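You operate a simulated robot arm through the tools that you are given. There is no shell and no other tool.

The job below is to be done with a simulated robot arm. You get a single attempt, and the scene is never put back.

## Task
Brush board LOT 32's sheet flat, slide it in, air it dry at the rack vent and close the vent.
Fine: brush before it dries, with the blue wide brush, and put that back; close the vent once the sheet is dry; leave the other boards. Set down upright: blue wide brush. What is to be rubbed or washed off counts as gone when no trace of it is left.
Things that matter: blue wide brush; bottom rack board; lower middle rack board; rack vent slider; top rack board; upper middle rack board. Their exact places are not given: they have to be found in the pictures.

Only the result counts: the job must be done as asked and must still hold three seconds after the hand-in. Knocking over, shifting, dropping, spilling or breaking anything else fails it. Flat cloth is picked up by pressing the open fingertips on it (5 to 10 N) and closing them slowly along it; thin cloth reads only 2 to 8 mm in the jaws.

## Robot
A 7-joint arm with a two-finger gripper, on a carriage that runs on a rail from [-0.331, 0.643] to [0.484, -0.939] (x, y) and turns from -456 to -124 degrees about z. Base frame: it is fixed where the carriage stands at the start and does not move with it; the origin is on the floor, on the carriage's upright axis, x ahead of it, y to its left, z up. Lengths are in m, angles in degrees, forces in N, time in s.
With the tool pointing down near the work surface it reaches from about 0.36 to 0.78 m from the robot's upright axis, wherever it stands. Its first joint turns from -166.0 to 166.0 degrees. Places, roughly: blue wide brush (12x5x16 cm) [0.5, 0.3, 0.9]; bottom rack board [0.3, 0.5, 0.6]; lower middle rack board [0.5, 0.6, 0.8]; rack vent slider [0.4, 0.6, 1.3]; top rack board [0.5, 0.6, 1.2]; upper middle rack board [0.5, 0.6, 1]. Payload 2.45 kg.
Tool frame: the origin (TCP) is the grasp point; the fingertips stand 0.023 m ahead of it; z points along the fingers, y is the line along which they close. Largest opening 0.072 m; the body of the gripper starts 0.04 m behind the TCP.
Orientation is that of the tool frame in the base frame, as a unit quaternion [w, x, y, z]. With the fingers straight down and closing along the base's y, the tool's x points along the base's -x, its y along +y and its z along -z.

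## Interface
- The arm moves only by the tool jog_arm. Its argument "commands" is a list of rows, each an object of numbers (a shift or turn left out is 0, a gripper value left out holds the last): "x", "y", "z": the shift along the tool's x, y, z in mm; "ax", "ay", "az": the turn, a rotation vector about the tool's x, y, z in degrees; "hand": the opening, from 0 (shut) to 1 (fully open). In form: [{"x": .., "y": .., "z": .., "ax": .., "ay": .., "az": .., "hand": ..}, ...]. A call has 1 to 20 rows; each row shifts and turns the commanded pose from where the row before left it, along the tool's axes as they then stand. Rows are played at 5 a second. More than 0.05 m and 8.6 degrees between two rows, or a gripper value outside its range, and nothing of the call is played. Where a pose cannot be reached the arm comes as near as it can. A force on the tool above 50 N (or 10 N above the force at the start of the call, whichever is more), or a blocked arm, ends the call early, and 0.2 s more pass. The fingers move at their own pace (about 0.072 m/s each) and stop on an object; they squeeze with about 28 N. The grip force told is the motor's: it shows also when the fingers shut on nothing. Time passes only in rows, and 0.2 s behind the last, so rows that do not move let the fingers close. The reply holds the time, the measured pose of the TCP, the force on the tool along the base axes, the opening and the grip force, in the units named above and with some noise, with the torque about the TCP (base axes, N m) and any sound that the robot's microphone picked up.
- Cameras (640 x 400 px; columns grow to the right, rows downward): "scene" is now at [-0.0027, 0.2468, 1.5427]; the picture's right is [0.74, -0.67, 0.00], its down [-0.39, -0.44, -0.81] and it looks along [0.54, 0.60, -0.59] (base axes); focal length 214 px, centre (320, 200). "wrist" rides on the gripper at [0.077, 0.017, -0.066] in the tool frame; the picture's right is [-0.22, 0.98, 0.00], its down [-0.56, -0.13, -0.82] and it looks along [-0.80, -0.18, 0.57] (tool axes); focal length 234 px, centre (320, 200).
- camera(camera): a new picture of that camera. It takes no simulated time.
- lift_body(by): slides the trunk up (or, below 0, down) by that many m; the arm and the scene camera ride with it, the base frame stays. It gives what a move gives, with no picture.
- base_move(legs): drives the robot by 1 to 6 legs, each [ahead, left, turn to the left] in m, m and degrees, along the robot's own axes; the way and the turn of a leg run together, so that a leg with both is an arc; at most 1.5 m and 180 degrees a leg. The arm and the cameras ride along, it lands a little off, and it stops where it bumps. It keeps to its track: a leg is cut to what the track allows. It gives what a move gives.
- turn_head(pan, tilt): turns the head with the scene camera to pan (to the left, within 155 degrees either way) and tilt (down, from -29 to 69), counted from straight ahead of the robot. It gives what a move gives.
- locate(camera, pixels): for up to 12 pixels [column, row] of the newest picture of that camera ("zoom" is the newest enlarged one), the place [x, y, z] in the base frame of the surface seen there, good to about 0.002 m, but the place of the scene camera against the robot may be out by one fixed shift of up to 0.012 m in any direction. It takes no simulated time.
- enlarge(camera, box): a new picture of the part [left, top, right, bottom] of that camera's present view, enlarged. It takes no simulated time.
- close_job(): hands the job in; it is judged then, once.

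Unless the task says otherwise, let go and move clear before handing in.

The tools are called after "Request:" as a command line: name --argument value ..., lists and objects as JSON in quotes. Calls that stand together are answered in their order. jog_arm: Moves the arm, as the interface text tells. Its arguments: {"type":"object","properties":{"commands":{"type":"array"}},"required":["commands"]} The other tools are called the same way: lift_body (by) slides the trunk up or down; base_move (legs) drives the base; turn_head (pan, tilt) turns the head that bears the scene camera; camera (camera) takes a picture; locate (camera, pixels) gives the place of the surface under pixels of a picture; enlarge (camera, box) takes an enlarged picture of a part of a camera's view; close_job () hands the job in.

At the start:

```text
time_s: 0.0
eef_pos: [0.1108, 0.3084, 1.4614]
ee_rot: [0.0, 0.001, 1.0, 0.0]
ft_force: [0.4, 0.1, -0.3]
wrist_torque: [0.01, -0.02, -0.02]
width: 0.0717
finger_force: 0.2
trunk travel left (down, up): [-0.539, 0.051]
robot x, y, heading: [-0.0032, 0.0032, -0.2]
head pan, tilt: [48.1, 35.8]
```

scene: 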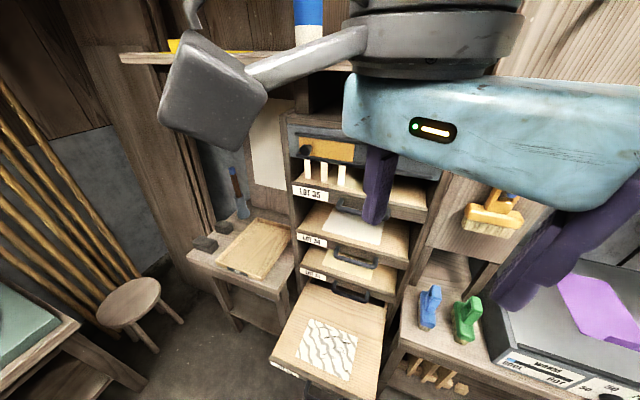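
wrist: 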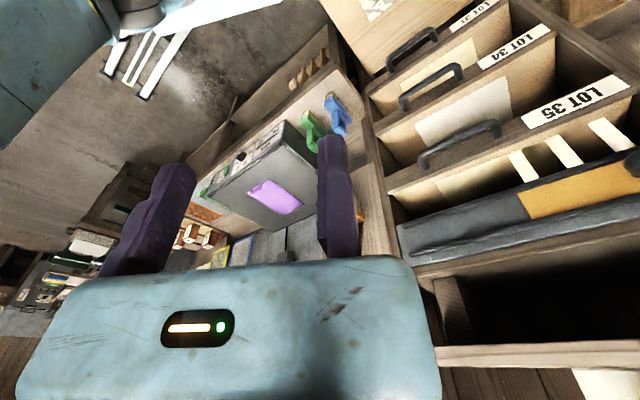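

The scene picture shows the rack with boards LOT 35, LOT 34, LOT 3? and a pulled-out bottom board with a wrinkled sheet around (328,345); the vent (orange slider plate) is near (330,150). I'll enlarge these parts to read labels and details.

Request:
enlarge --camera "scene" --box '[260, 270, 420, 400]'

Request:
enlarge --camera "scene" --box '[270, 100, 430, 200]'

Request:
enlarge --camera "wrist" --box '[340, 0, 640, 190]'

Request:
enlarge --camera "scene" --box '[380, 250, 540, 400]'

```text
3.08 times, centred on (340, 335) of scene
```

zoom: 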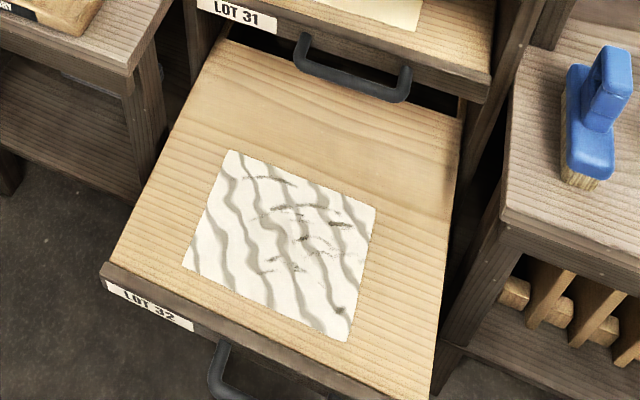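

```text
4.00 times, centred on (350, 150) of scene
```

zoom: 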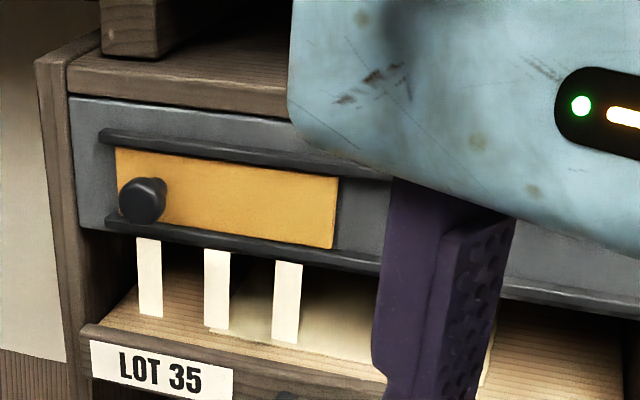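

```text
2.11 times, centred on (490, 95) of wrist
```

zoom: 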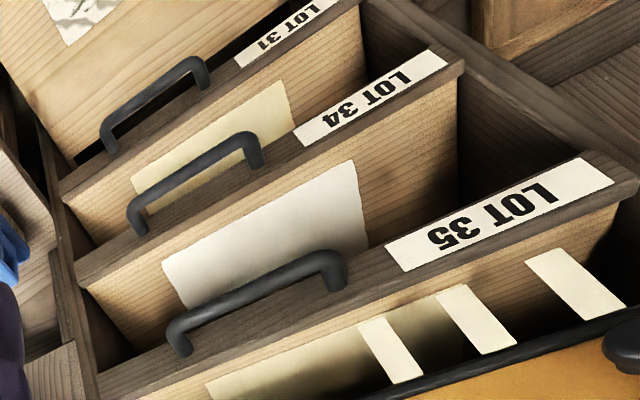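

```text
2.67 times, centred on (460, 325) of scene
```

zoom: 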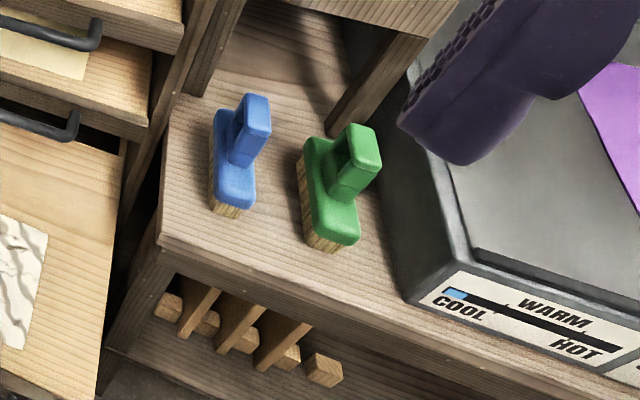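

LOT 32 is the bottom, pulled-out board with wrinkles; above it are LOT 31, 34, 35; the orange slider with its black knob sits at the left end of its rails. Next I'll locate key points on the board, brush, and vent.

Request:
locate --camera "scene" --pixels '[[311, 287], [385, 307], [272, 362], [315, 322], [358, 335], [347, 381], [301, 356], [328, 345], [311, 392], [430, 290], [425, 320], [430, 335]]'

Request:
locate --camera "scene" --pixels '[[305, 150], [300, 140], [353, 150], [353, 161], [290, 125], [290, 155], [330, 150], [313, 175], [330, 178], [340, 183], [300, 190], [340, 210]]'

Request:
camera --camera "scene"

```text
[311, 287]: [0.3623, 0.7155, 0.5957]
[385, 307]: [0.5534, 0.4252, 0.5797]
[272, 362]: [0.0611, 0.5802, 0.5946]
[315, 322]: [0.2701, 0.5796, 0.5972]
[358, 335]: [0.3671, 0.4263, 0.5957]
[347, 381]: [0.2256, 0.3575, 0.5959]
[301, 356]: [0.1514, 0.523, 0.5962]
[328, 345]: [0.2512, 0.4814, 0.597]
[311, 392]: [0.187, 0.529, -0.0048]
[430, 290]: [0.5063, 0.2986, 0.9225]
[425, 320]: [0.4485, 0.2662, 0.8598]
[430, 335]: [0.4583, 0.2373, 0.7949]
```

```text
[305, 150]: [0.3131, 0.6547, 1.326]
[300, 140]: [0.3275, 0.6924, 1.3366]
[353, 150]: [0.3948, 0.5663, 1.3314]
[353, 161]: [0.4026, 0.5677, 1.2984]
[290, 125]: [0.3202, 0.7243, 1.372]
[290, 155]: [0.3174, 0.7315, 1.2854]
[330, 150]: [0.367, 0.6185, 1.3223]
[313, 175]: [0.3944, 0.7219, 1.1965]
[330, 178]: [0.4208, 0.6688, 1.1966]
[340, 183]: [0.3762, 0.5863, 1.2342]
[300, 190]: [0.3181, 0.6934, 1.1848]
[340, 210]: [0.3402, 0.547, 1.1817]
```

```text
taken
```

scene: 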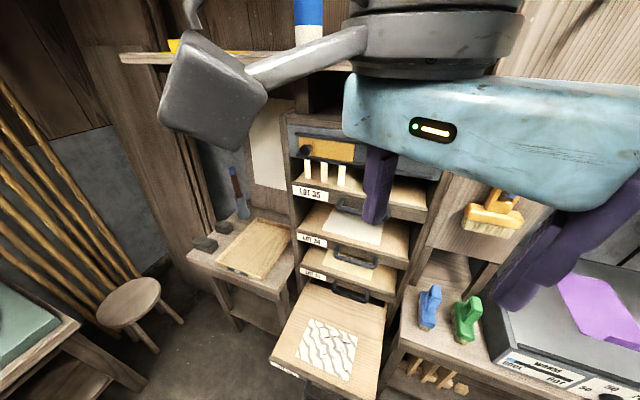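

The sheet spans about 0.18 x 0.15 m at z≈0.596, and the rack front faces the rail. I'll check what the grey arm-like object near (210,90) is, and get brush/bench depths, before moving anything.

Request:
locate --camera "scene" --pixels '[[210, 90], [310, 55], [190, 15], [430, 60], [430, 130], [375, 190], [540, 240], [600, 120], [480, 220], [466, 320], [440, 350], [520, 340]]'

Request:
turn_head --pan 48 --tilt 0

Request:
camera --camera "scene"

```text
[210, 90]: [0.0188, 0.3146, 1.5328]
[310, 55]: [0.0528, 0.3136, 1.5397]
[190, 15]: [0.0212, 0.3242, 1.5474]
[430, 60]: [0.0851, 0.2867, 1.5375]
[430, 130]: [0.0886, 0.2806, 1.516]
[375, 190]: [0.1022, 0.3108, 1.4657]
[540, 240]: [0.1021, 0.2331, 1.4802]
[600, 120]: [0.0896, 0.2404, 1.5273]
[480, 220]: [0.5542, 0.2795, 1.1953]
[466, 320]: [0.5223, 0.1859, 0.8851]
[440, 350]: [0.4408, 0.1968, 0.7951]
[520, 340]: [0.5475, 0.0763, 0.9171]
```

```text
time_s: 1.0
eef_pos: [0.1117, 0.3094, 1.4613]
ee_rot: [0.0, 0.0, 1.0, 0.0]
ft_force: [1.1, 1.2, -0.4]
wrist_torque: [0.01, 0.03, 0.01]
width: 0.0718
finger_force: 0.0
trunk travel left (down, up): [-0.539, 0.051]
robot x, y, heading: [-0.0001, 0.0013, -0.1]
head pan, tilt: [48.0, 0.0]
```

```text
taken
```

scene: 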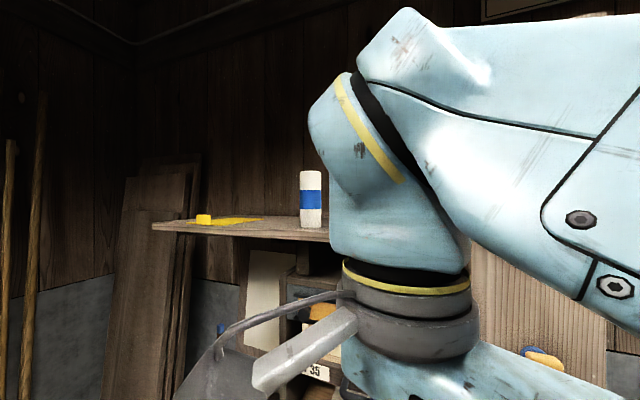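

The grey block is just the gripper's own wrist camera, and the space at arm height is free. I'll shift slightly left along the rail and turn to face the rack squarely.

Request:
base_move --legs '[[-0.06, 0.117, 0], [0, 0, 27.4]]'

Request:
turn_head --pan 0 --tilt 25

Request:
camera --camera "scene"

Request:
camera --camera "wrist"

```text
time_s: 3.7
eef_pos: [-0.1073, 0.439, 1.4598]
ee_rot: [-0.001, -0.244, 0.97, 0.001]
ft_force: [1.2, 0.0, 0.3]
wrist_torque: [-0.03, -0.02, -0.01]
width: 0.0722
finger_force: 0.1
trunk travel left (down, up): [-0.539, 0.051]
robot x, y, heading: [-0.0575, 0.1156, 28.1]
head pan, tilt: [48.0, 0.0]
```

```text
time_s: 4.9
eef_pos: [-0.1081, 0.4385, 1.462]
ee_rot: [0.0, -0.244, 0.97, 0.0]
ft_force: [0.4, -0.8, 0.2]
wrist_torque: [0.03, 0.0, 0.01]
width: 0.0721
finger_force: 0.1
trunk travel left (down, up): [-0.539, 0.051]
robot x, y, heading: [-0.0577, 0.1132, 28.4]
head pan, tilt: [0.0, 25.0]
```

```text
taken
```

scene: 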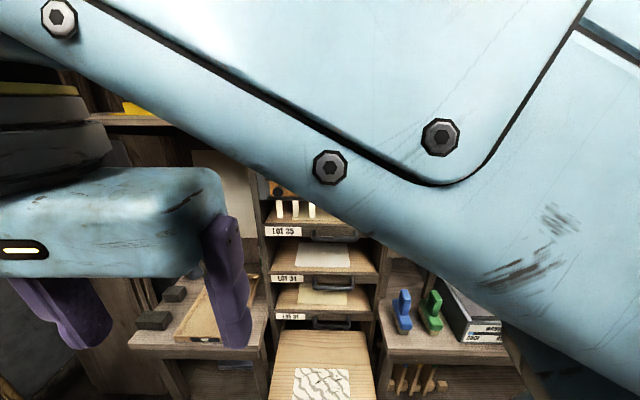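

```text
taken
```

wrist: 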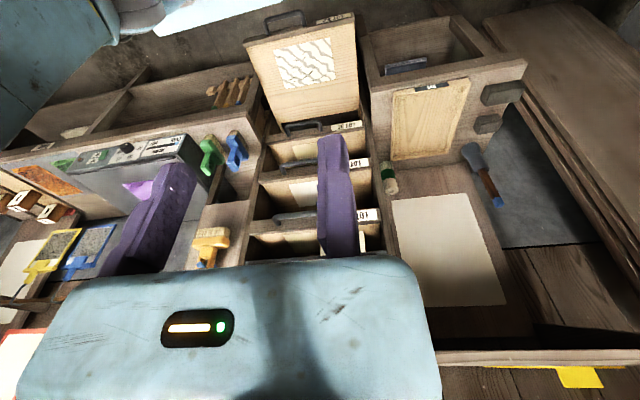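

The arm now blocks the head camera; the wrist view shows the board, brushes and rack. I'll move the hand out and to the right (toward the brush, still high) to clear the head camera's view.

Request:
jog_arm --commands '[{"x": -40, "y": -10}, {"x": -40, "y": -10}, {"x": -40, "y": -20}, {"x": -40, "y": -20}, {"x": -40, "y": -20}, {"x": -40, "y": -20}, {"y": -45}, {"y": -45}, {"y": -45}, {"y": -45}, {"y": -45}, {"y": -45}, {"y": -40}]'

Request:
camera --camera "scene"

Request:
camera --camera "wrist"

```text
time_s: 7.7
eef_pos: [0.2968, 0.1918, 1.4569]
ee_rot: [0.0, -0.245, 0.97, 0.0]
ft_force: [-0.7, 0.1, 0.3]
wrist_torque: [-0.01, -0.01, 0.02]
width: 0.0719
finger_force: 0.0
out of reach, approached as far as the arm can: row 6
trunk travel left (down, up): [-0.539, 0.051]
robot x, y, heading: [-0.0582, 0.1145, 28.2]
head pan, tilt: [0.0, 25.0]
```

```text
taken
```

scene: 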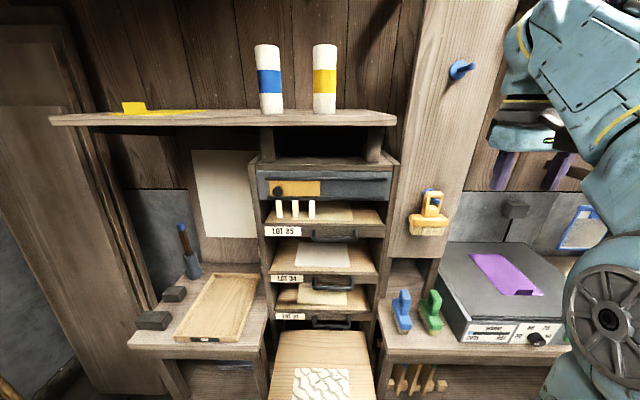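

```text
taken
```

wrist: 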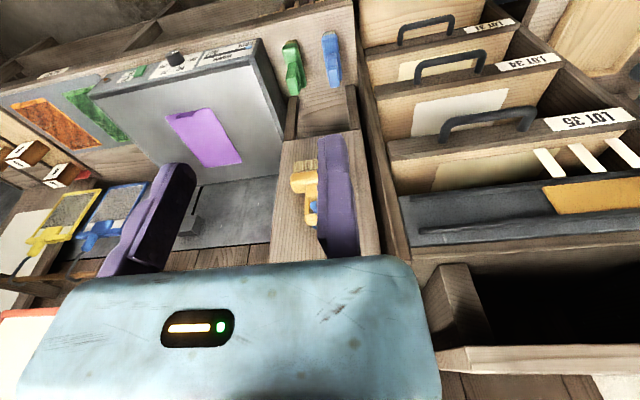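

The scene view is clear now: vent slider at (293,188), boards with labels below, brushes at (402,310) and (431,312), a yellow brush hanging at (430,215). I'll enlarge the vent and brush areas.

Request:
enlarge --camera "scene" --box '[250, 150, 400, 245]'

Request:
enlarge --camera "scene" --box '[370, 270, 470, 360]'

Request:
enlarge --camera "wrist" --box '[380, 90, 640, 260]'

Request:
enlarge --camera "wrist" --box '[260, 10, 380, 120]'

```text
4.21 times, centred on (325, 198) of scene
```

zoom: 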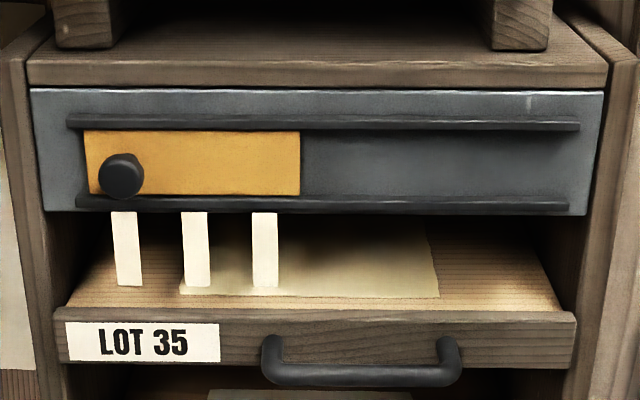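

```text
4.44 times, centred on (420, 315) of scene
```

zoom: 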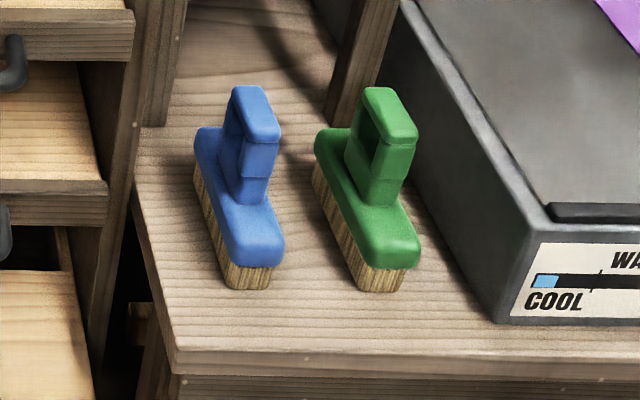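

```text
2.35 times, centred on (510, 175) of wrist
```

zoom: 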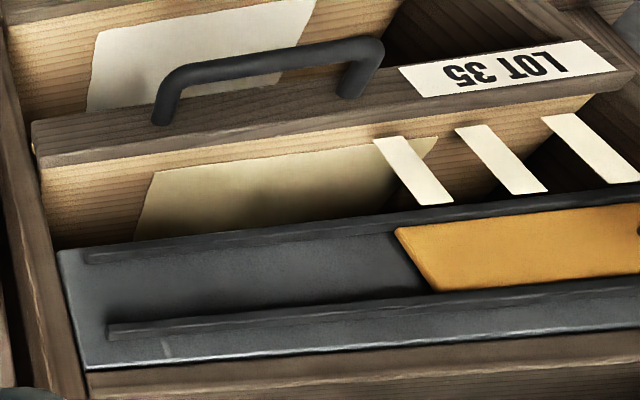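

```text
3.64 times, centred on (320, 65) of wrist
```

zoom: 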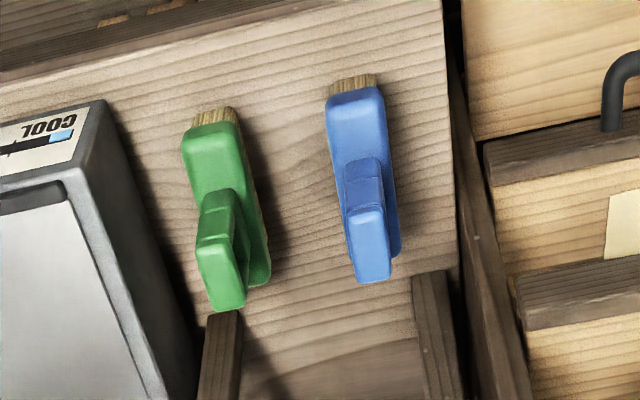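

The blue brush has a D-shaped handle on top, standing lengthwise; I'll measure it with the wrist camera (no scene offset).

Request:
locate --camera "zoom" --pixels '[[370, 245], [366, 212], [373, 278], [350, 240], [385, 240], [355, 100], [334, 110], [380, 105], [362, 180], [397, 240], [355, 85], [300, 200]]'

Request:
locate --camera "wrist" --pixels '[[545, 185], [630, 190], [630, 215], [548, 212], [500, 200], [420, 190], [420, 260], [480, 60], [400, 140], [630, 115], [550, 160], [460, 110]]'

Request:
locate --camera "scene" --pixels '[[278, 190], [321, 181], [321, 196], [270, 181], [300, 188], [350, 188], [386, 175], [262, 171], [398, 294], [404, 300], [294, 370], [349, 371]]'

```text
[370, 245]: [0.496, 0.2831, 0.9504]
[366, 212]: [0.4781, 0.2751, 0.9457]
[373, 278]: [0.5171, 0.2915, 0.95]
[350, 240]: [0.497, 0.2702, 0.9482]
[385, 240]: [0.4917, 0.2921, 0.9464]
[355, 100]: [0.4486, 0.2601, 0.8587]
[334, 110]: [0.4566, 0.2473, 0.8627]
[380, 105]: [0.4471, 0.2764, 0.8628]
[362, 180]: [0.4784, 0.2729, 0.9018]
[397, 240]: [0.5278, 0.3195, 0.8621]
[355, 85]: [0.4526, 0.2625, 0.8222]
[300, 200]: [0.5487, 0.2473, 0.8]
```

```text
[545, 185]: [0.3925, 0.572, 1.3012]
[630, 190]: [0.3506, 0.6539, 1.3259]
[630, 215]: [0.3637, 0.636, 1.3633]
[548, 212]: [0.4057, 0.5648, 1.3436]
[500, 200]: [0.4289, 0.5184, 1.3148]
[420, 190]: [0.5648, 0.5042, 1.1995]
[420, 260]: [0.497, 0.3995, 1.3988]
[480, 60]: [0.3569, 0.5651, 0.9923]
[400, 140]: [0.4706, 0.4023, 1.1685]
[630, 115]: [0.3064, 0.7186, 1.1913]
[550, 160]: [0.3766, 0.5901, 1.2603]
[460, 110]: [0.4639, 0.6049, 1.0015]
```

```text
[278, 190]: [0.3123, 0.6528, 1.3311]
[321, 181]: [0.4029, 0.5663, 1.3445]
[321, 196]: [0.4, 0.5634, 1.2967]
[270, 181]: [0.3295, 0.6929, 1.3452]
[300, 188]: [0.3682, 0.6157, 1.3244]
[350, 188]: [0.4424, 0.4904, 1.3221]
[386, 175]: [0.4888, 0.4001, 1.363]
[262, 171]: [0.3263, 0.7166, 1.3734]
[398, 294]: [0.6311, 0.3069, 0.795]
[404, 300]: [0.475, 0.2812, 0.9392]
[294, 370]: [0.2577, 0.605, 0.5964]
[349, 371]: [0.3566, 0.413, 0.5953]
```

Handle top is at about [0.497,0.282,0.95], roughly 22 mm thick across, brush axis near 24° from x. I'll lower the trunk to bring the hand near working height, then look closer with the wrist camera.

Request:
lift_body --by -0.3

Request:
camera --camera "wrist"

Request:
camera --camera "scene"

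```text
time_s: 10.7
eef_pos: [0.2961, 0.1913, 1.1566]
ee_rot: [0.0, -0.244, 0.97, 0.0]
ft_force: [0.6, 0.1, -0.6]
wrist_torque: [0.03, 0.02, -0.02]
width: 0.0723
finger_force: 0.0
trunk travel left (down, up): [-0.239, 0.351]
robot x, y, heading: [-0.0607, 0.1138, 28.3]
head pan, tilt: [0.0, 25.0]
```

```text
taken
```

wrist: 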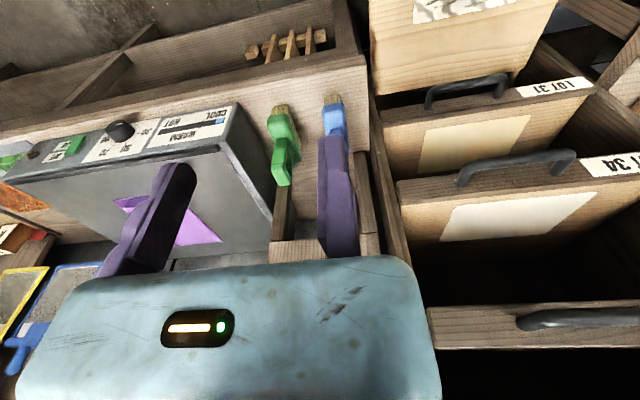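

```text
taken
```

scene: 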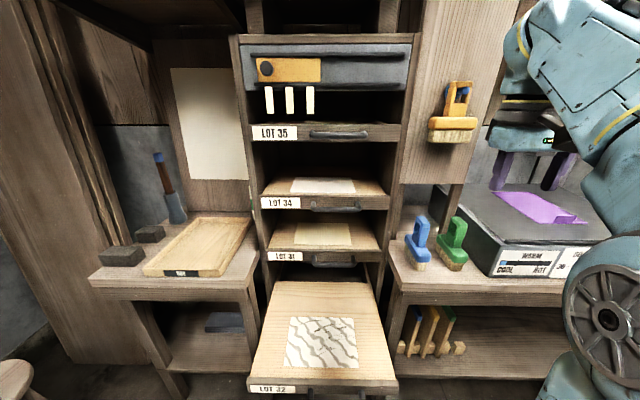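

The trunk is lowered and the view is good. I'll enlarge on the brushes again and measure the clearances (yellow brush hanging above at (452,115)).

Request:
enlarge --camera "scene" --box '[385, 70, 505, 300]'

Request:
enlarge --camera "wrist" --box '[240, 80, 400, 190]'

Request:
locate --camera "scene" --pixels '[[452, 136], [452, 125], [440, 140], [472, 140], [420, 220], [413, 225], [427, 225], [418, 257], [410, 270], [455, 245], [396, 285], [480, 292]]'

```text
1.74 times, centred on (445, 185) of scene
```

zoom: 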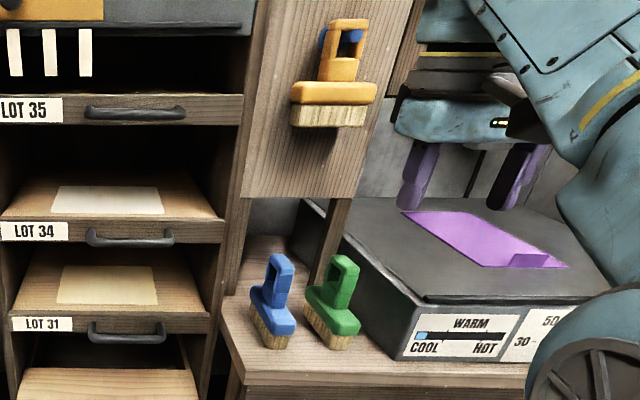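

```text
3.64 times, centred on (320, 135) of wrist
```

zoom: 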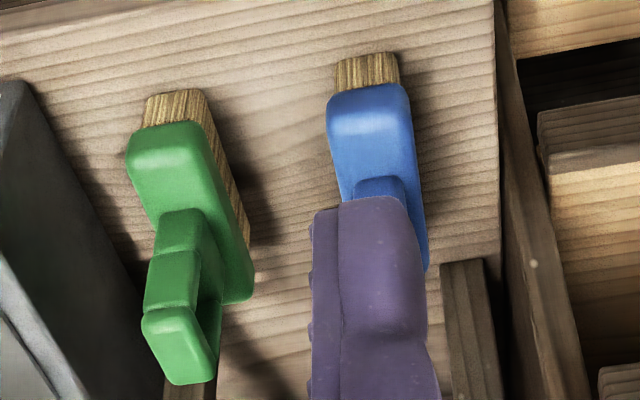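

```text
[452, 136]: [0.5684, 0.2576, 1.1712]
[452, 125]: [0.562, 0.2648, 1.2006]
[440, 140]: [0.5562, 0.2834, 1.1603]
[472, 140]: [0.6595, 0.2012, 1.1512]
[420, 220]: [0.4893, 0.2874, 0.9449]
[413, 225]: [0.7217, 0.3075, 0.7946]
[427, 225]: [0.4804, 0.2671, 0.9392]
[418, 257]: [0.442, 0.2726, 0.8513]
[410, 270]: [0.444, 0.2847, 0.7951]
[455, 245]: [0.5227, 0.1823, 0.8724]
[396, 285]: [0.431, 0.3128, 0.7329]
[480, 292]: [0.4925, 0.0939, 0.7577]
```

The blue brush is free-standing with ~7 cm to the green one. I'll bring the open hand above its handle (TCP z≈1.02) and align the yaw with the brush.

Request:
jog_arm --commands '[{"x": -36.6, "y": -2.6, "z": 22.8}, {"x": -36.6, "y": -2.6, "z": 22.8}, {"x": -36.6, "y": -2.6, "z": 22.8}, {"x": -36.6, "y": -2.6, "z": 22.8}, {"x": -36.6, "y": -2.6, "z": 22.8}, {"x": -36.6, "y": -2.6, "z": 22.8}, {"az": 4.6}, {}]'

Request:
camera --camera "wrist"

Request:
camera --camera "scene"

```text
time_s: 12.5
eef_pos: [0.4983, 0.2805, 1.0212]
ee_rot: [0.001, -0.205, 0.979, 0.001]
ft_force: [-0.3, -0.7, 0.4]
wrist_torque: [0.01, -0.07, -0.03]
width: 0.0719
finger_force: 0.0
trunk travel left (down, up): [-0.239, 0.351]
robot x, y, heading: [-0.0575, 0.1167, 28.4]
head pan, tilt: [0.0, 25.0]
```

```text
taken
```

wrist: 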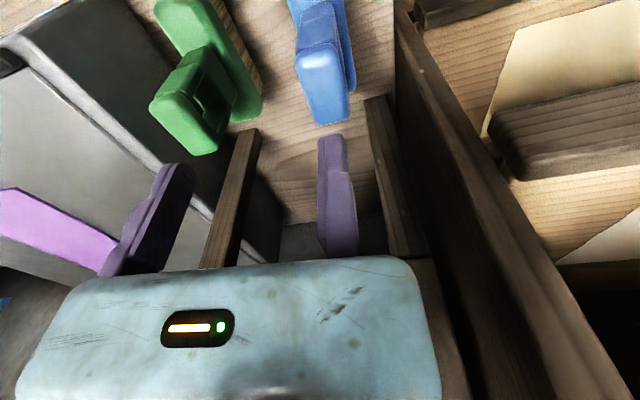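

```text
taken
```

scene: 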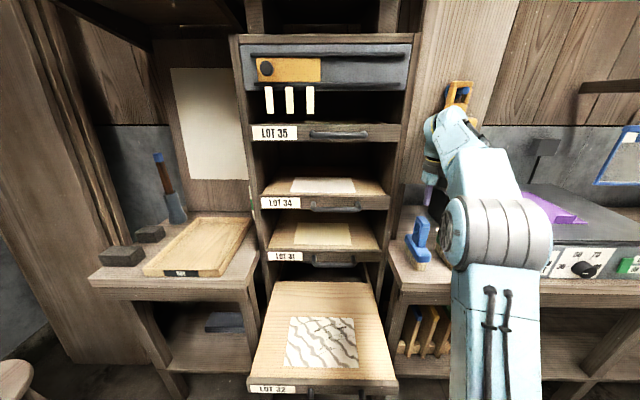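

The handle's top is visible at (320,70) in the wrist image; I'll measure its exact position from this close view.

Request:
enlarge --camera "wrist" --box '[240, 0, 400, 130]'

Request:
locate --camera "wrist" --pixels '[[302, 50], [340, 50], [302, 70], [342, 70], [320, 60], [320, 46], [326, 110], [310, 115], [345, 110], [308, 10], [350, 60], [313, 35]]'

```text
3.08 times, centred on (320, 65) of wrist
```

zoom: 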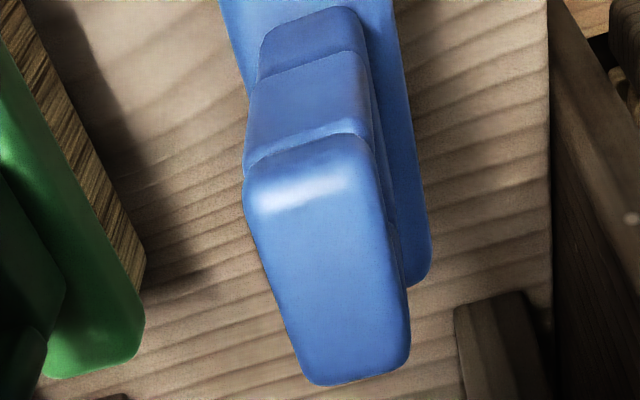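

```text
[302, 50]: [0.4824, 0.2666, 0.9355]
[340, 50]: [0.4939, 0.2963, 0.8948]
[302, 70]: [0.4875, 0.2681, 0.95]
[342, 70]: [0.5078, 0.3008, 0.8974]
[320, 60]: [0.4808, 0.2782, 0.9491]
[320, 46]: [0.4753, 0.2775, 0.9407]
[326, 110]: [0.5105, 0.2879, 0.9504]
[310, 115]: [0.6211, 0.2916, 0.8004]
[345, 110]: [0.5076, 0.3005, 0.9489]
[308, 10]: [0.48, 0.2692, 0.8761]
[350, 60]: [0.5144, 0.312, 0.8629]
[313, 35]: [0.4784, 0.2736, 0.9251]
```

I'll refine with the enlarged view: the top face corners of the handle.

Request:
locate --camera "zoom" --pixels '[[262, 220], [372, 200], [320, 210], [290, 310], [392, 300], [340, 300], [312, 370], [400, 350], [355, 365], [310, 175], [420, 270], [230, 20]]'

```text
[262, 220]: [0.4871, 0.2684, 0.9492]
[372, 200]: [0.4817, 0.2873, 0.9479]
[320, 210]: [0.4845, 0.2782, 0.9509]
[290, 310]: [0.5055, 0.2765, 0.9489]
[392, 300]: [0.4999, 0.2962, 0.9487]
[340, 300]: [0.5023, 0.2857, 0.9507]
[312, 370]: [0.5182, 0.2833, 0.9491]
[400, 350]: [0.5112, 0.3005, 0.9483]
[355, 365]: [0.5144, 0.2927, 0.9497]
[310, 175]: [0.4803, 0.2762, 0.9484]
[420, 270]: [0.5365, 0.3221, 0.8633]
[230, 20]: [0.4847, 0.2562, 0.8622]
```

The handle axis is at ≈25° with center line slightly left of the hand; I'll correct by 3.8 mm and 1.3°, then descend to TCP z≈0.92 with the fingers open.

Request:
jog_arm --commands '[{"y": 3.8, "x": -0.5, "az": -1.3}, {"z": 25}, {"z": 25}, {"z": 25}, {"z": 20}, {"z": 6}, {}]'

Request:
camera --camera "wrist"

Request:
camera --camera "scene"

```text
time_s: 13.4
eef_pos: [0.4954, 0.2841, 0.9729]
ee_rot: [0.015, -0.218, 0.976, 0.002]
ft_force: [-0.2, 1.0, 19.0]
wrist_torque: [0.04, 0.15, -0.16]
width: 0.0719
finger_force: 0.0
trunk travel left (down, up): [-0.239, 0.351]
robot x, y, heading: [-0.0582, 0.1153, 28.3]
head pan, tilt: [0.0, 25.0]
stopped in row 4: the force on the tool passed its limit at 73 N (the readings are from after the stop); the commanded pose is now the measured one
```

```text
taken
```

wrist: 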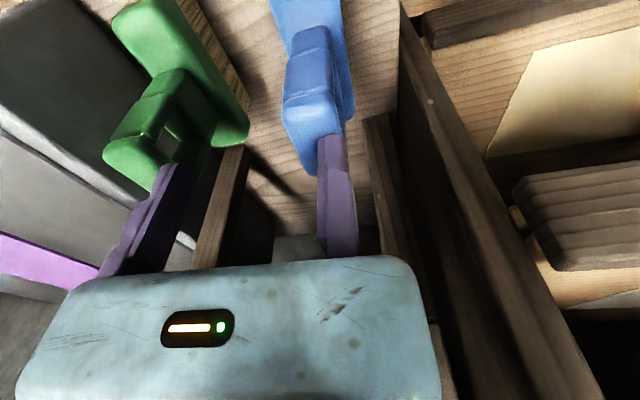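

```text
taken
```

scene: 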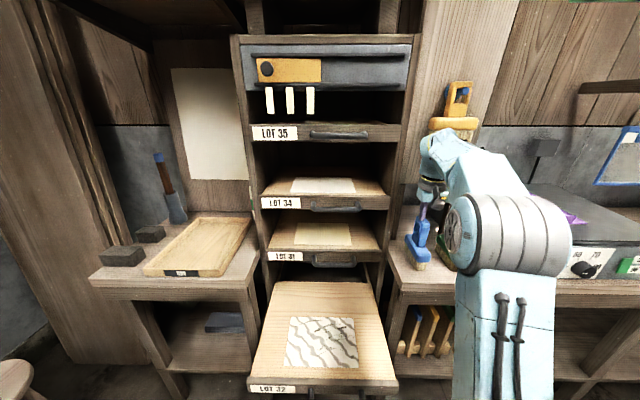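

The right finger (tip at about (333,140)) landed on top of the handle, so the fingers are not where I assumed relative to the handle. I'll locate finger points in both cameras to find the discrepancy.

Request:
locate --camera "wrist" --pixels '[[333, 145], [335, 170], [340, 220], [170, 180], [150, 220], [120, 260], [40, 285], [410, 275], [230, 270], [310, 120], [322, 150], [170, 90]]'

Request:
enlarge --camera "scene" --box '[390, 120, 500, 280]'

Request:
enlarge --camera "wrist" --box '[90, 60, 400, 260]'

```text
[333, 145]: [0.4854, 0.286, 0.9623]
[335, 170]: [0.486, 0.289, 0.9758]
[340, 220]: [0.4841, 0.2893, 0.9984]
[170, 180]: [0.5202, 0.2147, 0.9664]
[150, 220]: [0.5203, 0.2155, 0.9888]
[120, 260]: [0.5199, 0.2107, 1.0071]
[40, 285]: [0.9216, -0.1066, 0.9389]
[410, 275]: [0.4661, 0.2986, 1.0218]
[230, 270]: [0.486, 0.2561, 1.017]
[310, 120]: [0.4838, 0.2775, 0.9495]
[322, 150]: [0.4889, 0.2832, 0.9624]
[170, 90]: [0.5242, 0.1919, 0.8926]
```

```text
2.50 times, centred on (445, 200) of scene
```

zoom: 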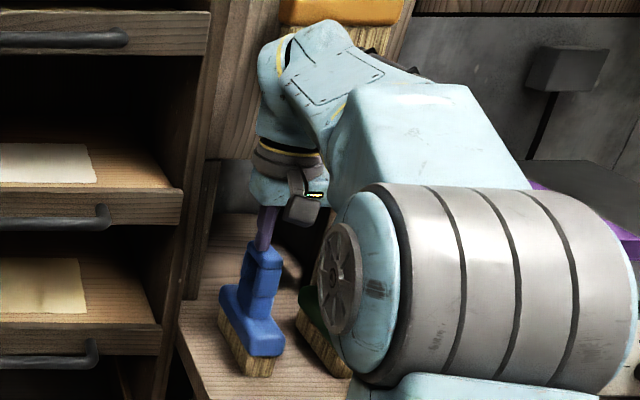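

```text
2.00 times, centred on (245, 160) of wrist
```

zoom: 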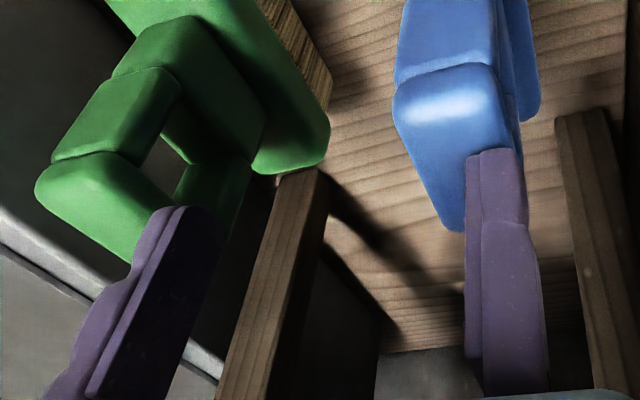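

The wrist view confirms the right finger stands on the handle, while the reported TCP says it should be centred — so there's a ~32 mm mismatch along tool y between the reported TCP and the fingers' true middle. I'll cross-check with the scene camera.

Request:
locate --camera "scene" --pixels '[[423, 208], [422, 213], [424, 204], [432, 186], [428, 183], [420, 194], [441, 199], [423, 226], [420, 221], [428, 224], [436, 205], [440, 208]]'

Request:
jog_arm --commands '[{"z": -10}, {"z": -20}, {}]'

Request:
camera --camera "wrist"

```text
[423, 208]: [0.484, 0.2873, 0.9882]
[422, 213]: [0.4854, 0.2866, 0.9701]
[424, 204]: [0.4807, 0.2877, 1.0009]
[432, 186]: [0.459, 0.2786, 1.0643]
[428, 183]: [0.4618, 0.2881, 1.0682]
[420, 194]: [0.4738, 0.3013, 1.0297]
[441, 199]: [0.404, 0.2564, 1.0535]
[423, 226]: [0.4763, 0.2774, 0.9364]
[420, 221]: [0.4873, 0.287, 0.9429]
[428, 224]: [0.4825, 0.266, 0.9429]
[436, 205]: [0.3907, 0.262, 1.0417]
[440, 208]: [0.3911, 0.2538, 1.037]
```

```text
time_s: 14.2
eef_pos: [0.4971, 0.2855, 0.9994]
ee_rot: [0.012, -0.217, 0.976, 0.0]
ft_force: [-0.2, 0.9, 0.2]
wrist_torque: [0.01, 0.0, 0.04]
width: 0.0723
finger_force: 0.0
trunk travel left (down, up): [-0.239, 0.351]
robot x, y, heading: [-0.0565, 0.1145, 28.3]
head pan, tilt: [0.0, 25.0]
```

```text
taken
```

wrist: 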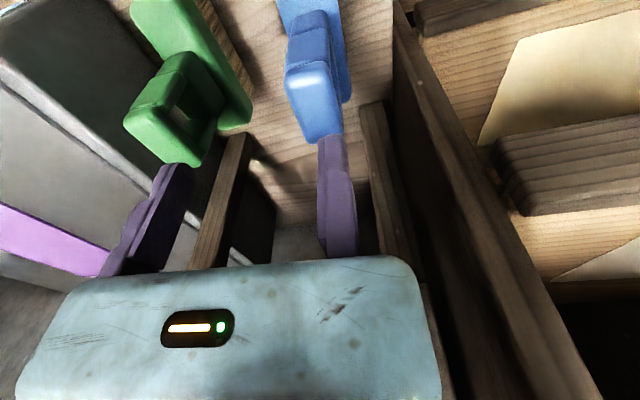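

Both cameras agree: the fingers' middle lies ~32 mm off the reported TCP along tool −y. I'll locate the fingers and body edges once more with the hand clear, so I can command by vision.

Request:
locate --camera "wrist" --pixels '[[320, 150], [335, 145], [345, 180], [325, 220], [180, 185], [160, 190], [130, 240], [185, 170], [60, 300], [435, 300], [30, 390], [445, 395]]'

Request:
jog_arm --commands '[{"hand": 0}, {}, {}, {}, {}]'

Request:
camera --camera "wrist"

```text
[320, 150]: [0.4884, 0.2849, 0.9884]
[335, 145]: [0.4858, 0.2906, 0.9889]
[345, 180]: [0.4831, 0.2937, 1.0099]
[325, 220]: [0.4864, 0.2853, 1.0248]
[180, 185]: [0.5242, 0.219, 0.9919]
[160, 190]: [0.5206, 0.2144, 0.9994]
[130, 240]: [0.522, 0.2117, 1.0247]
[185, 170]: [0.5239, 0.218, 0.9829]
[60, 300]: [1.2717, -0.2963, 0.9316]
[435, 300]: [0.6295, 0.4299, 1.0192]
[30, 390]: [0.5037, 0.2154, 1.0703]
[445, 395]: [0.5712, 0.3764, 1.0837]
```

```text
time_s: 15.4
eef_pos: [0.4956, 0.285, 1.0007]
ee_rot: [0.012, -0.217, 0.976, 0.001]
ft_force: [0.4, -0.7, 0.5]
wrist_torque: [-0.02, 0.0, -0.02]
width: 0.0002
finger_force: 28.3
trunk travel left (down, up): [-0.239, 0.351]
robot x, y, heading: [-0.0603, 0.1135, 28.4]
head pan, tilt: [0.0, 25.0]
```

```text
taken
```

wrist: 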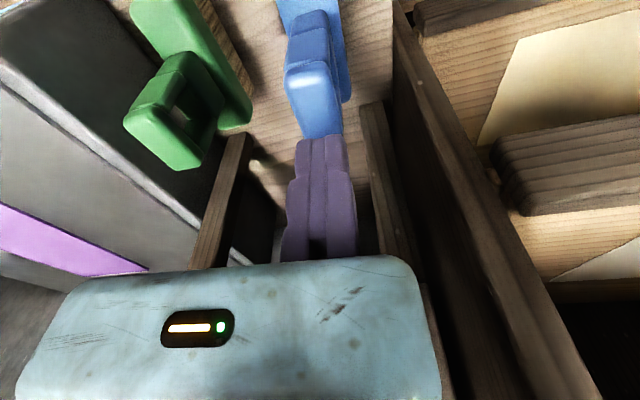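

Now it is clear: only the −y finger moves; the +y finger is fixed and its pad lies right at the TCP. So the handle must sit just beside the fixed pad. I'll re-measure the handle (it may have been nudged).

Request:
enlarge --camera "wrist" --box '[250, 0, 410, 150]'

Request:
camera --camera "scene"

```text
2.67 times, centred on (330, 75) of wrist
```

zoom: 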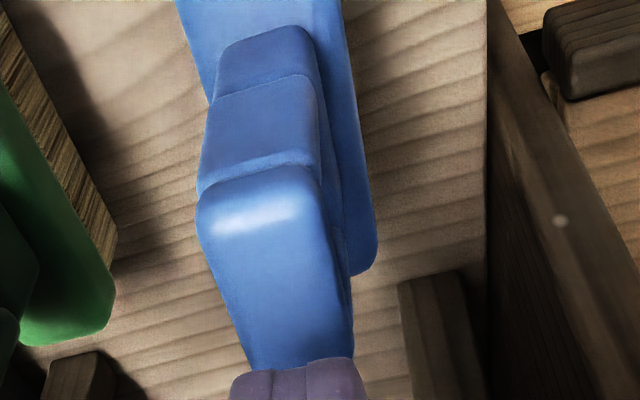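

```text
taken
```

scene: 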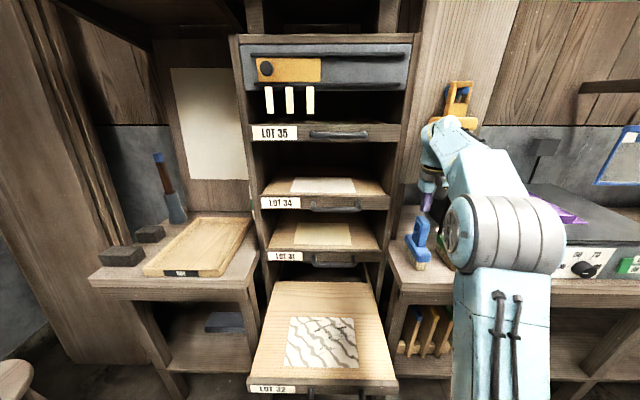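

Request:
locate --camera "zoom" --pixels '[[205, 220], [318, 205], [262, 215], [230, 310], [335, 300], [285, 300], [245, 350], [342, 330], [343, 270], [375, 240], [225, 60], [275, 160]]'

```text
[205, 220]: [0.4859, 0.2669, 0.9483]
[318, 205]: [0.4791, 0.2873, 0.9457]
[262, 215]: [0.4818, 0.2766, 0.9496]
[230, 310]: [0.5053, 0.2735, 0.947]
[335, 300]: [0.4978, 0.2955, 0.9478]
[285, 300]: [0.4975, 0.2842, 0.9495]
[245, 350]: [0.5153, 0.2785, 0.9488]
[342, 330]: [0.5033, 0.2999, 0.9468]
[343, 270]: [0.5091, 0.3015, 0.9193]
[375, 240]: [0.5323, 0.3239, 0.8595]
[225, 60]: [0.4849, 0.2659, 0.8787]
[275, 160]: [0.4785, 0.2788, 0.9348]
```

Edges give the handle 24 mm thick, its +y face at 13 mm short of where the fixed pad needs to be; yaw is right. I'll shift +12 mm in tool y, undo the 1.4° tilt, open to ~0.65 and look.

Request:
jog_arm --commands '[{"y": 12, "x": -2, "ay": 1.36, "ax": -0.2, "hand": 0.65}, {}, {}, {}, {}]'

Request:
camera --camera "wrist"

Request:
enlarge --camera "wrist" --box '[180, 30, 420, 230]'

```text
time_s: 16.6
eef_pos: [0.4925, 0.2973, 1.001]
ee_rot: [0.0, -0.217, 0.976, 0.001]
ft_force: [-0.1, -0.2, 0.5]
wrist_torque: [-0.02, 0.0, 0.01]
width: 0.0468
finger_force: 0.1
trunk travel left (down, up): [-0.239, 0.351]
robot x, y, heading: [-0.0583, 0.1164, 28.2]
head pan, tilt: [0.0, 25.0]
```

```text
taken
```

wrist: 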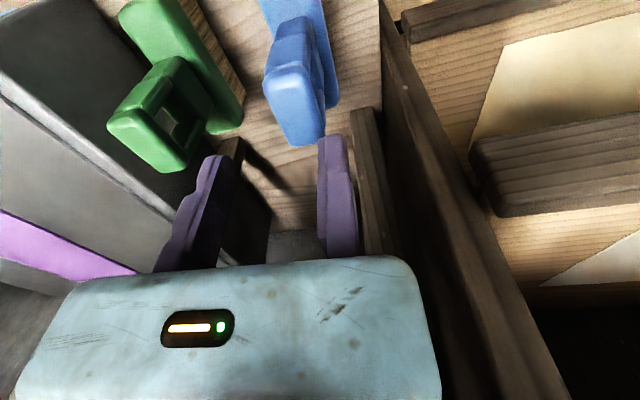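

```text
2.00 times, centred on (300, 130) of wrist
```

zoom: 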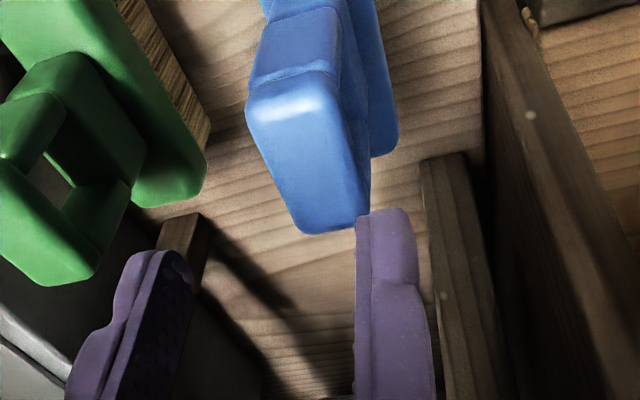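

The fixed finger's inner edge (zoom (358,215)) is now close to the handle's right face (zoom (368,200)); I'll measure the gap precisely before descending.

Request:
locate --camera "zoom" --pixels '[[360, 220], [362, 260], [372, 215], [400, 215], [345, 100], [360, 160], [355, 200], [300, 220], [265, 130], [250, 100], [185, 280], [150, 260]]'

```text
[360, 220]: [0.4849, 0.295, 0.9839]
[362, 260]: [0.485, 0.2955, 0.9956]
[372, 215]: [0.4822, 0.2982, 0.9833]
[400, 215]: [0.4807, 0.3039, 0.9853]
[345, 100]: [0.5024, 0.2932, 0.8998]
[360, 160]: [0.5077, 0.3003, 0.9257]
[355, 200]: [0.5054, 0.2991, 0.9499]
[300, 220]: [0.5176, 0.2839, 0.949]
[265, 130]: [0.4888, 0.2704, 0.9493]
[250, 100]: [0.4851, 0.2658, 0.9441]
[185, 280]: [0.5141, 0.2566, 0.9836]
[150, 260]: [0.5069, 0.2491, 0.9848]
```

Gap between the fixed pad and handle face is ≈4 mm; I'll trim 1.5 mm and descend 80 mm slowly.

Request:
jog_arm --commands '[{"y": -1.5}, {"z": 20}, {"z": 20}, {"z": 20}, {"z": 20}, {}]'

Request:
camera --camera "wrist"

```text
time_s: 17.4
eef_pos: [0.4946, 0.2946, 0.9736]
ee_rot: [0.013, -0.218, 0.976, 0.0]
ft_force: [-0.4, 1.6, 17.2]
wrist_torque: [0.02, 0.12, -0.1]
width: 0.047
finger_force: 0.2
trunk travel left (down, up): [-0.239, 0.351]
robot x, y, heading: [-0.0611, 0.1128, 28.4]
head pan, tilt: [0.0, 25.0]
stopped in row 4: the force on the tool passed its limit at 68 N (the readings are from after the stop); the commanded pose is now the measured one
```

```text
taken
```

wrist: 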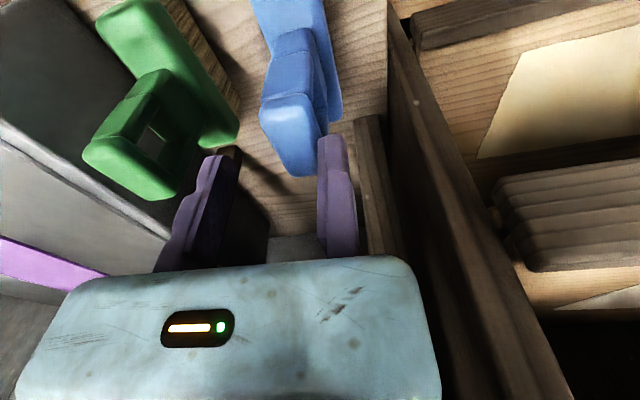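

Contact again at the same fingertip height (0.95); the torque puts the contact at the fixed finger's tip, so it's still catching the handle's top edge. I'll back up and look closely at the gap.

Request:
enlarge --camera "wrist" --box '[240, 60, 400, 200]'

Request:
locate --camera "zoom" --pixels '[[310, 215], [320, 230], [330, 212], [350, 205], [300, 180], [305, 200], [290, 250], [285, 280], [310, 260], [320, 130], [340, 180], [250, 250]]'

Request:
enlarge --camera "scene" --box '[400, 170, 460, 280]'

```text
2.86 times, centred on (320, 130) of wrist
```

zoom: 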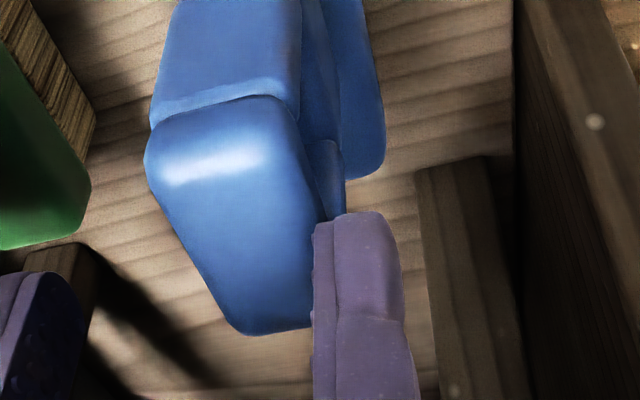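

```text
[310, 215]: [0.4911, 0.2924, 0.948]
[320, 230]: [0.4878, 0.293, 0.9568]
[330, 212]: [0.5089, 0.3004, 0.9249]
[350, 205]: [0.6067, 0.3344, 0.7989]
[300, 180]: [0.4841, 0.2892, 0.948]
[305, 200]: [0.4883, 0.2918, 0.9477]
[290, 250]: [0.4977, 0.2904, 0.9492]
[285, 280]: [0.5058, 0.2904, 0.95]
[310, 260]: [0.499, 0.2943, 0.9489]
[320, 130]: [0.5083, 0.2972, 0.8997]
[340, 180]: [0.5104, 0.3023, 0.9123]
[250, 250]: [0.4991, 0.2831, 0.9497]
```

```text
3.64 times, centred on (430, 225) of scene
```

zoom: 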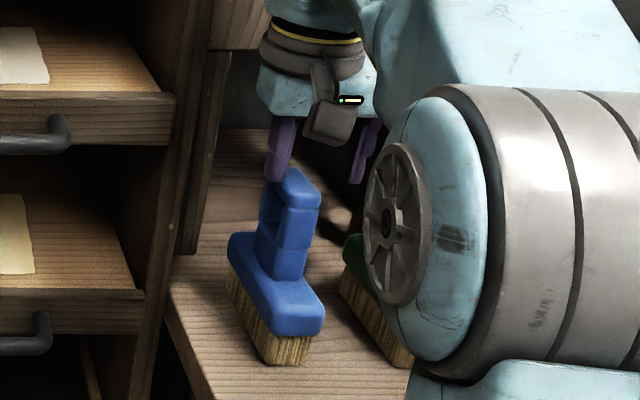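

The finger is still just catching the handle edge. I'll rise, level the hand, shift 7 mm further toward tool +y for safe clearance, and descend again.

Request:
jog_arm --commands '[{"z": -14}, {"z": -14, "ay": 1.46, "ax": -0.32}, {"y": 7}, {}, {"z": 15}, {"z": 15}, {"z": 15}, {"z": 15}, {"z": 15}, {"z": 5}, {}]'

Request:
camera --camera "wrist"

Request:
enlarge --camera "scene" --box '[400, 170, 460, 280]'

```text
time_s: 19.8
eef_pos: [0.491, 0.3003, 0.919]
ee_rot: [-0.002, -0.22, 0.976, 0.002]
ft_force: [0.1, 0.4, -0.3]
wrist_torque: [-0.01, -0.02, -0.04]
width: 0.0468
finger_force: 0.0
trunk travel left (down, up): [-0.239, 0.351]
robot x, y, heading: [-0.0581, 0.1114, 28.2]
head pan, tilt: [0.0, 25.0]
```

```text
taken
```

wrist: 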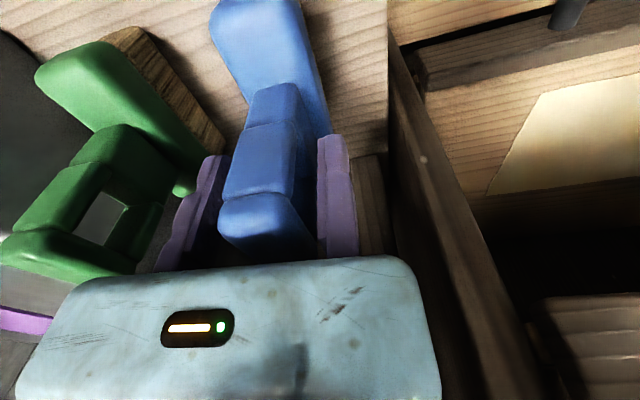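

```text
3.64 times, centred on (430, 225) of scene
```

zoom: 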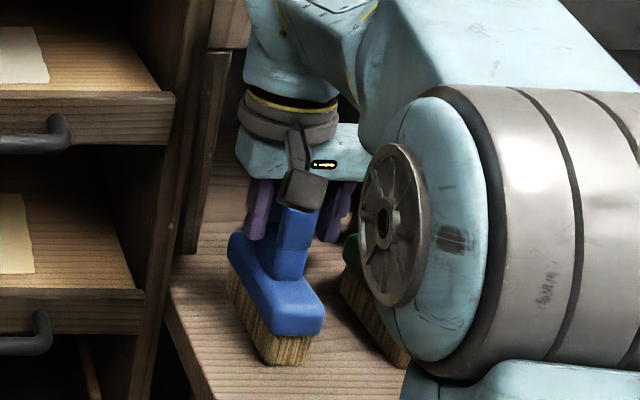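

The handle is now between the fingers with no contact force. I'll nudge the fixed pad toward the handle by a few mm, then close gently.

Request:
jog_arm --commands '[{"y": -2}, {"y": -1.5}, {}]'

Request:
enlarge --camera "wrist" --box '[160, 80, 400, 270]'

```text
time_s: 20.6
eef_pos: [0.4931, 0.2969, 0.9184]
ee_rot: [-0.004, -0.219, 0.976, 0.001]
ft_force: [-0.3, -0.3, 0.0]
wrist_torque: [0.0, -0.02, 0.01]
width: 0.047
finger_force: 0.0
trunk travel left (down, up): [-0.239, 0.351]
robot x, y, heading: [-0.0573, 0.1142, 28.4]
head pan, tilt: [0.0, 25.0]
```

```text
2.11 times, centred on (280, 175) of wrist
```

zoom: 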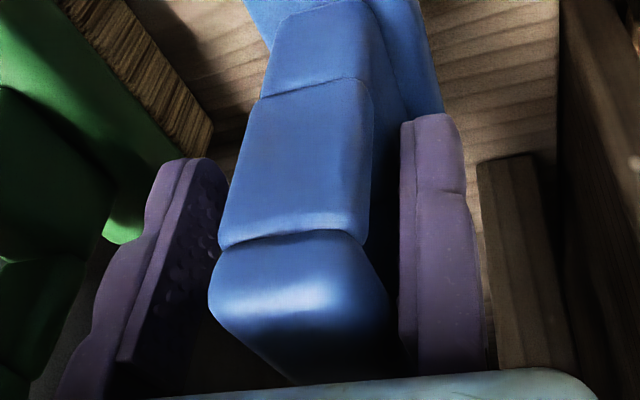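

The fixed pad is now within a couple of millimetres of the handle. Closing in steps.

Request:
jog_arm --commands '[{"hand": 0.5}, {"hand": 0.4}, {"hand": 0.33}, {"hand": 0.25}, {"hand": 0.0}, {}, {}]'

Request:
camera --camera "wrist"

```text
time_s: 22.2
eef_pos: [0.4939, 0.2963, 0.9201]
ee_rot: [-0.002, -0.218, 0.976, 0.001]
ft_force: [0.4, -1.8, 0.6]
wrist_torque: [-0.18, -0.08, 0.02]
width: 0.0256
finger_force: 27.6
trunk travel left (down, up): [-0.239, 0.351]
robot x, y, heading: [-0.0613, 0.1119, 28.1]
head pan, tilt: [0.0, 25.0]
```

```text
taken
```

wrist: 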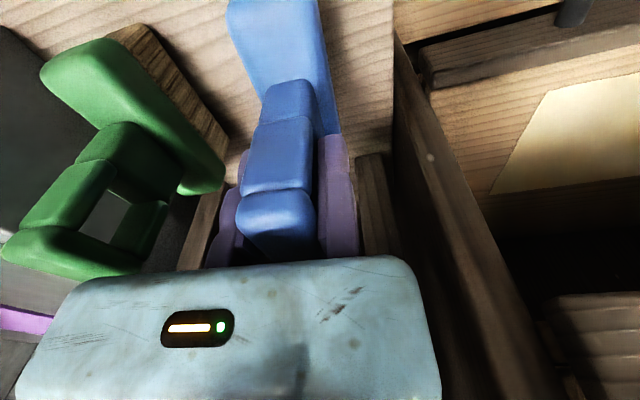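

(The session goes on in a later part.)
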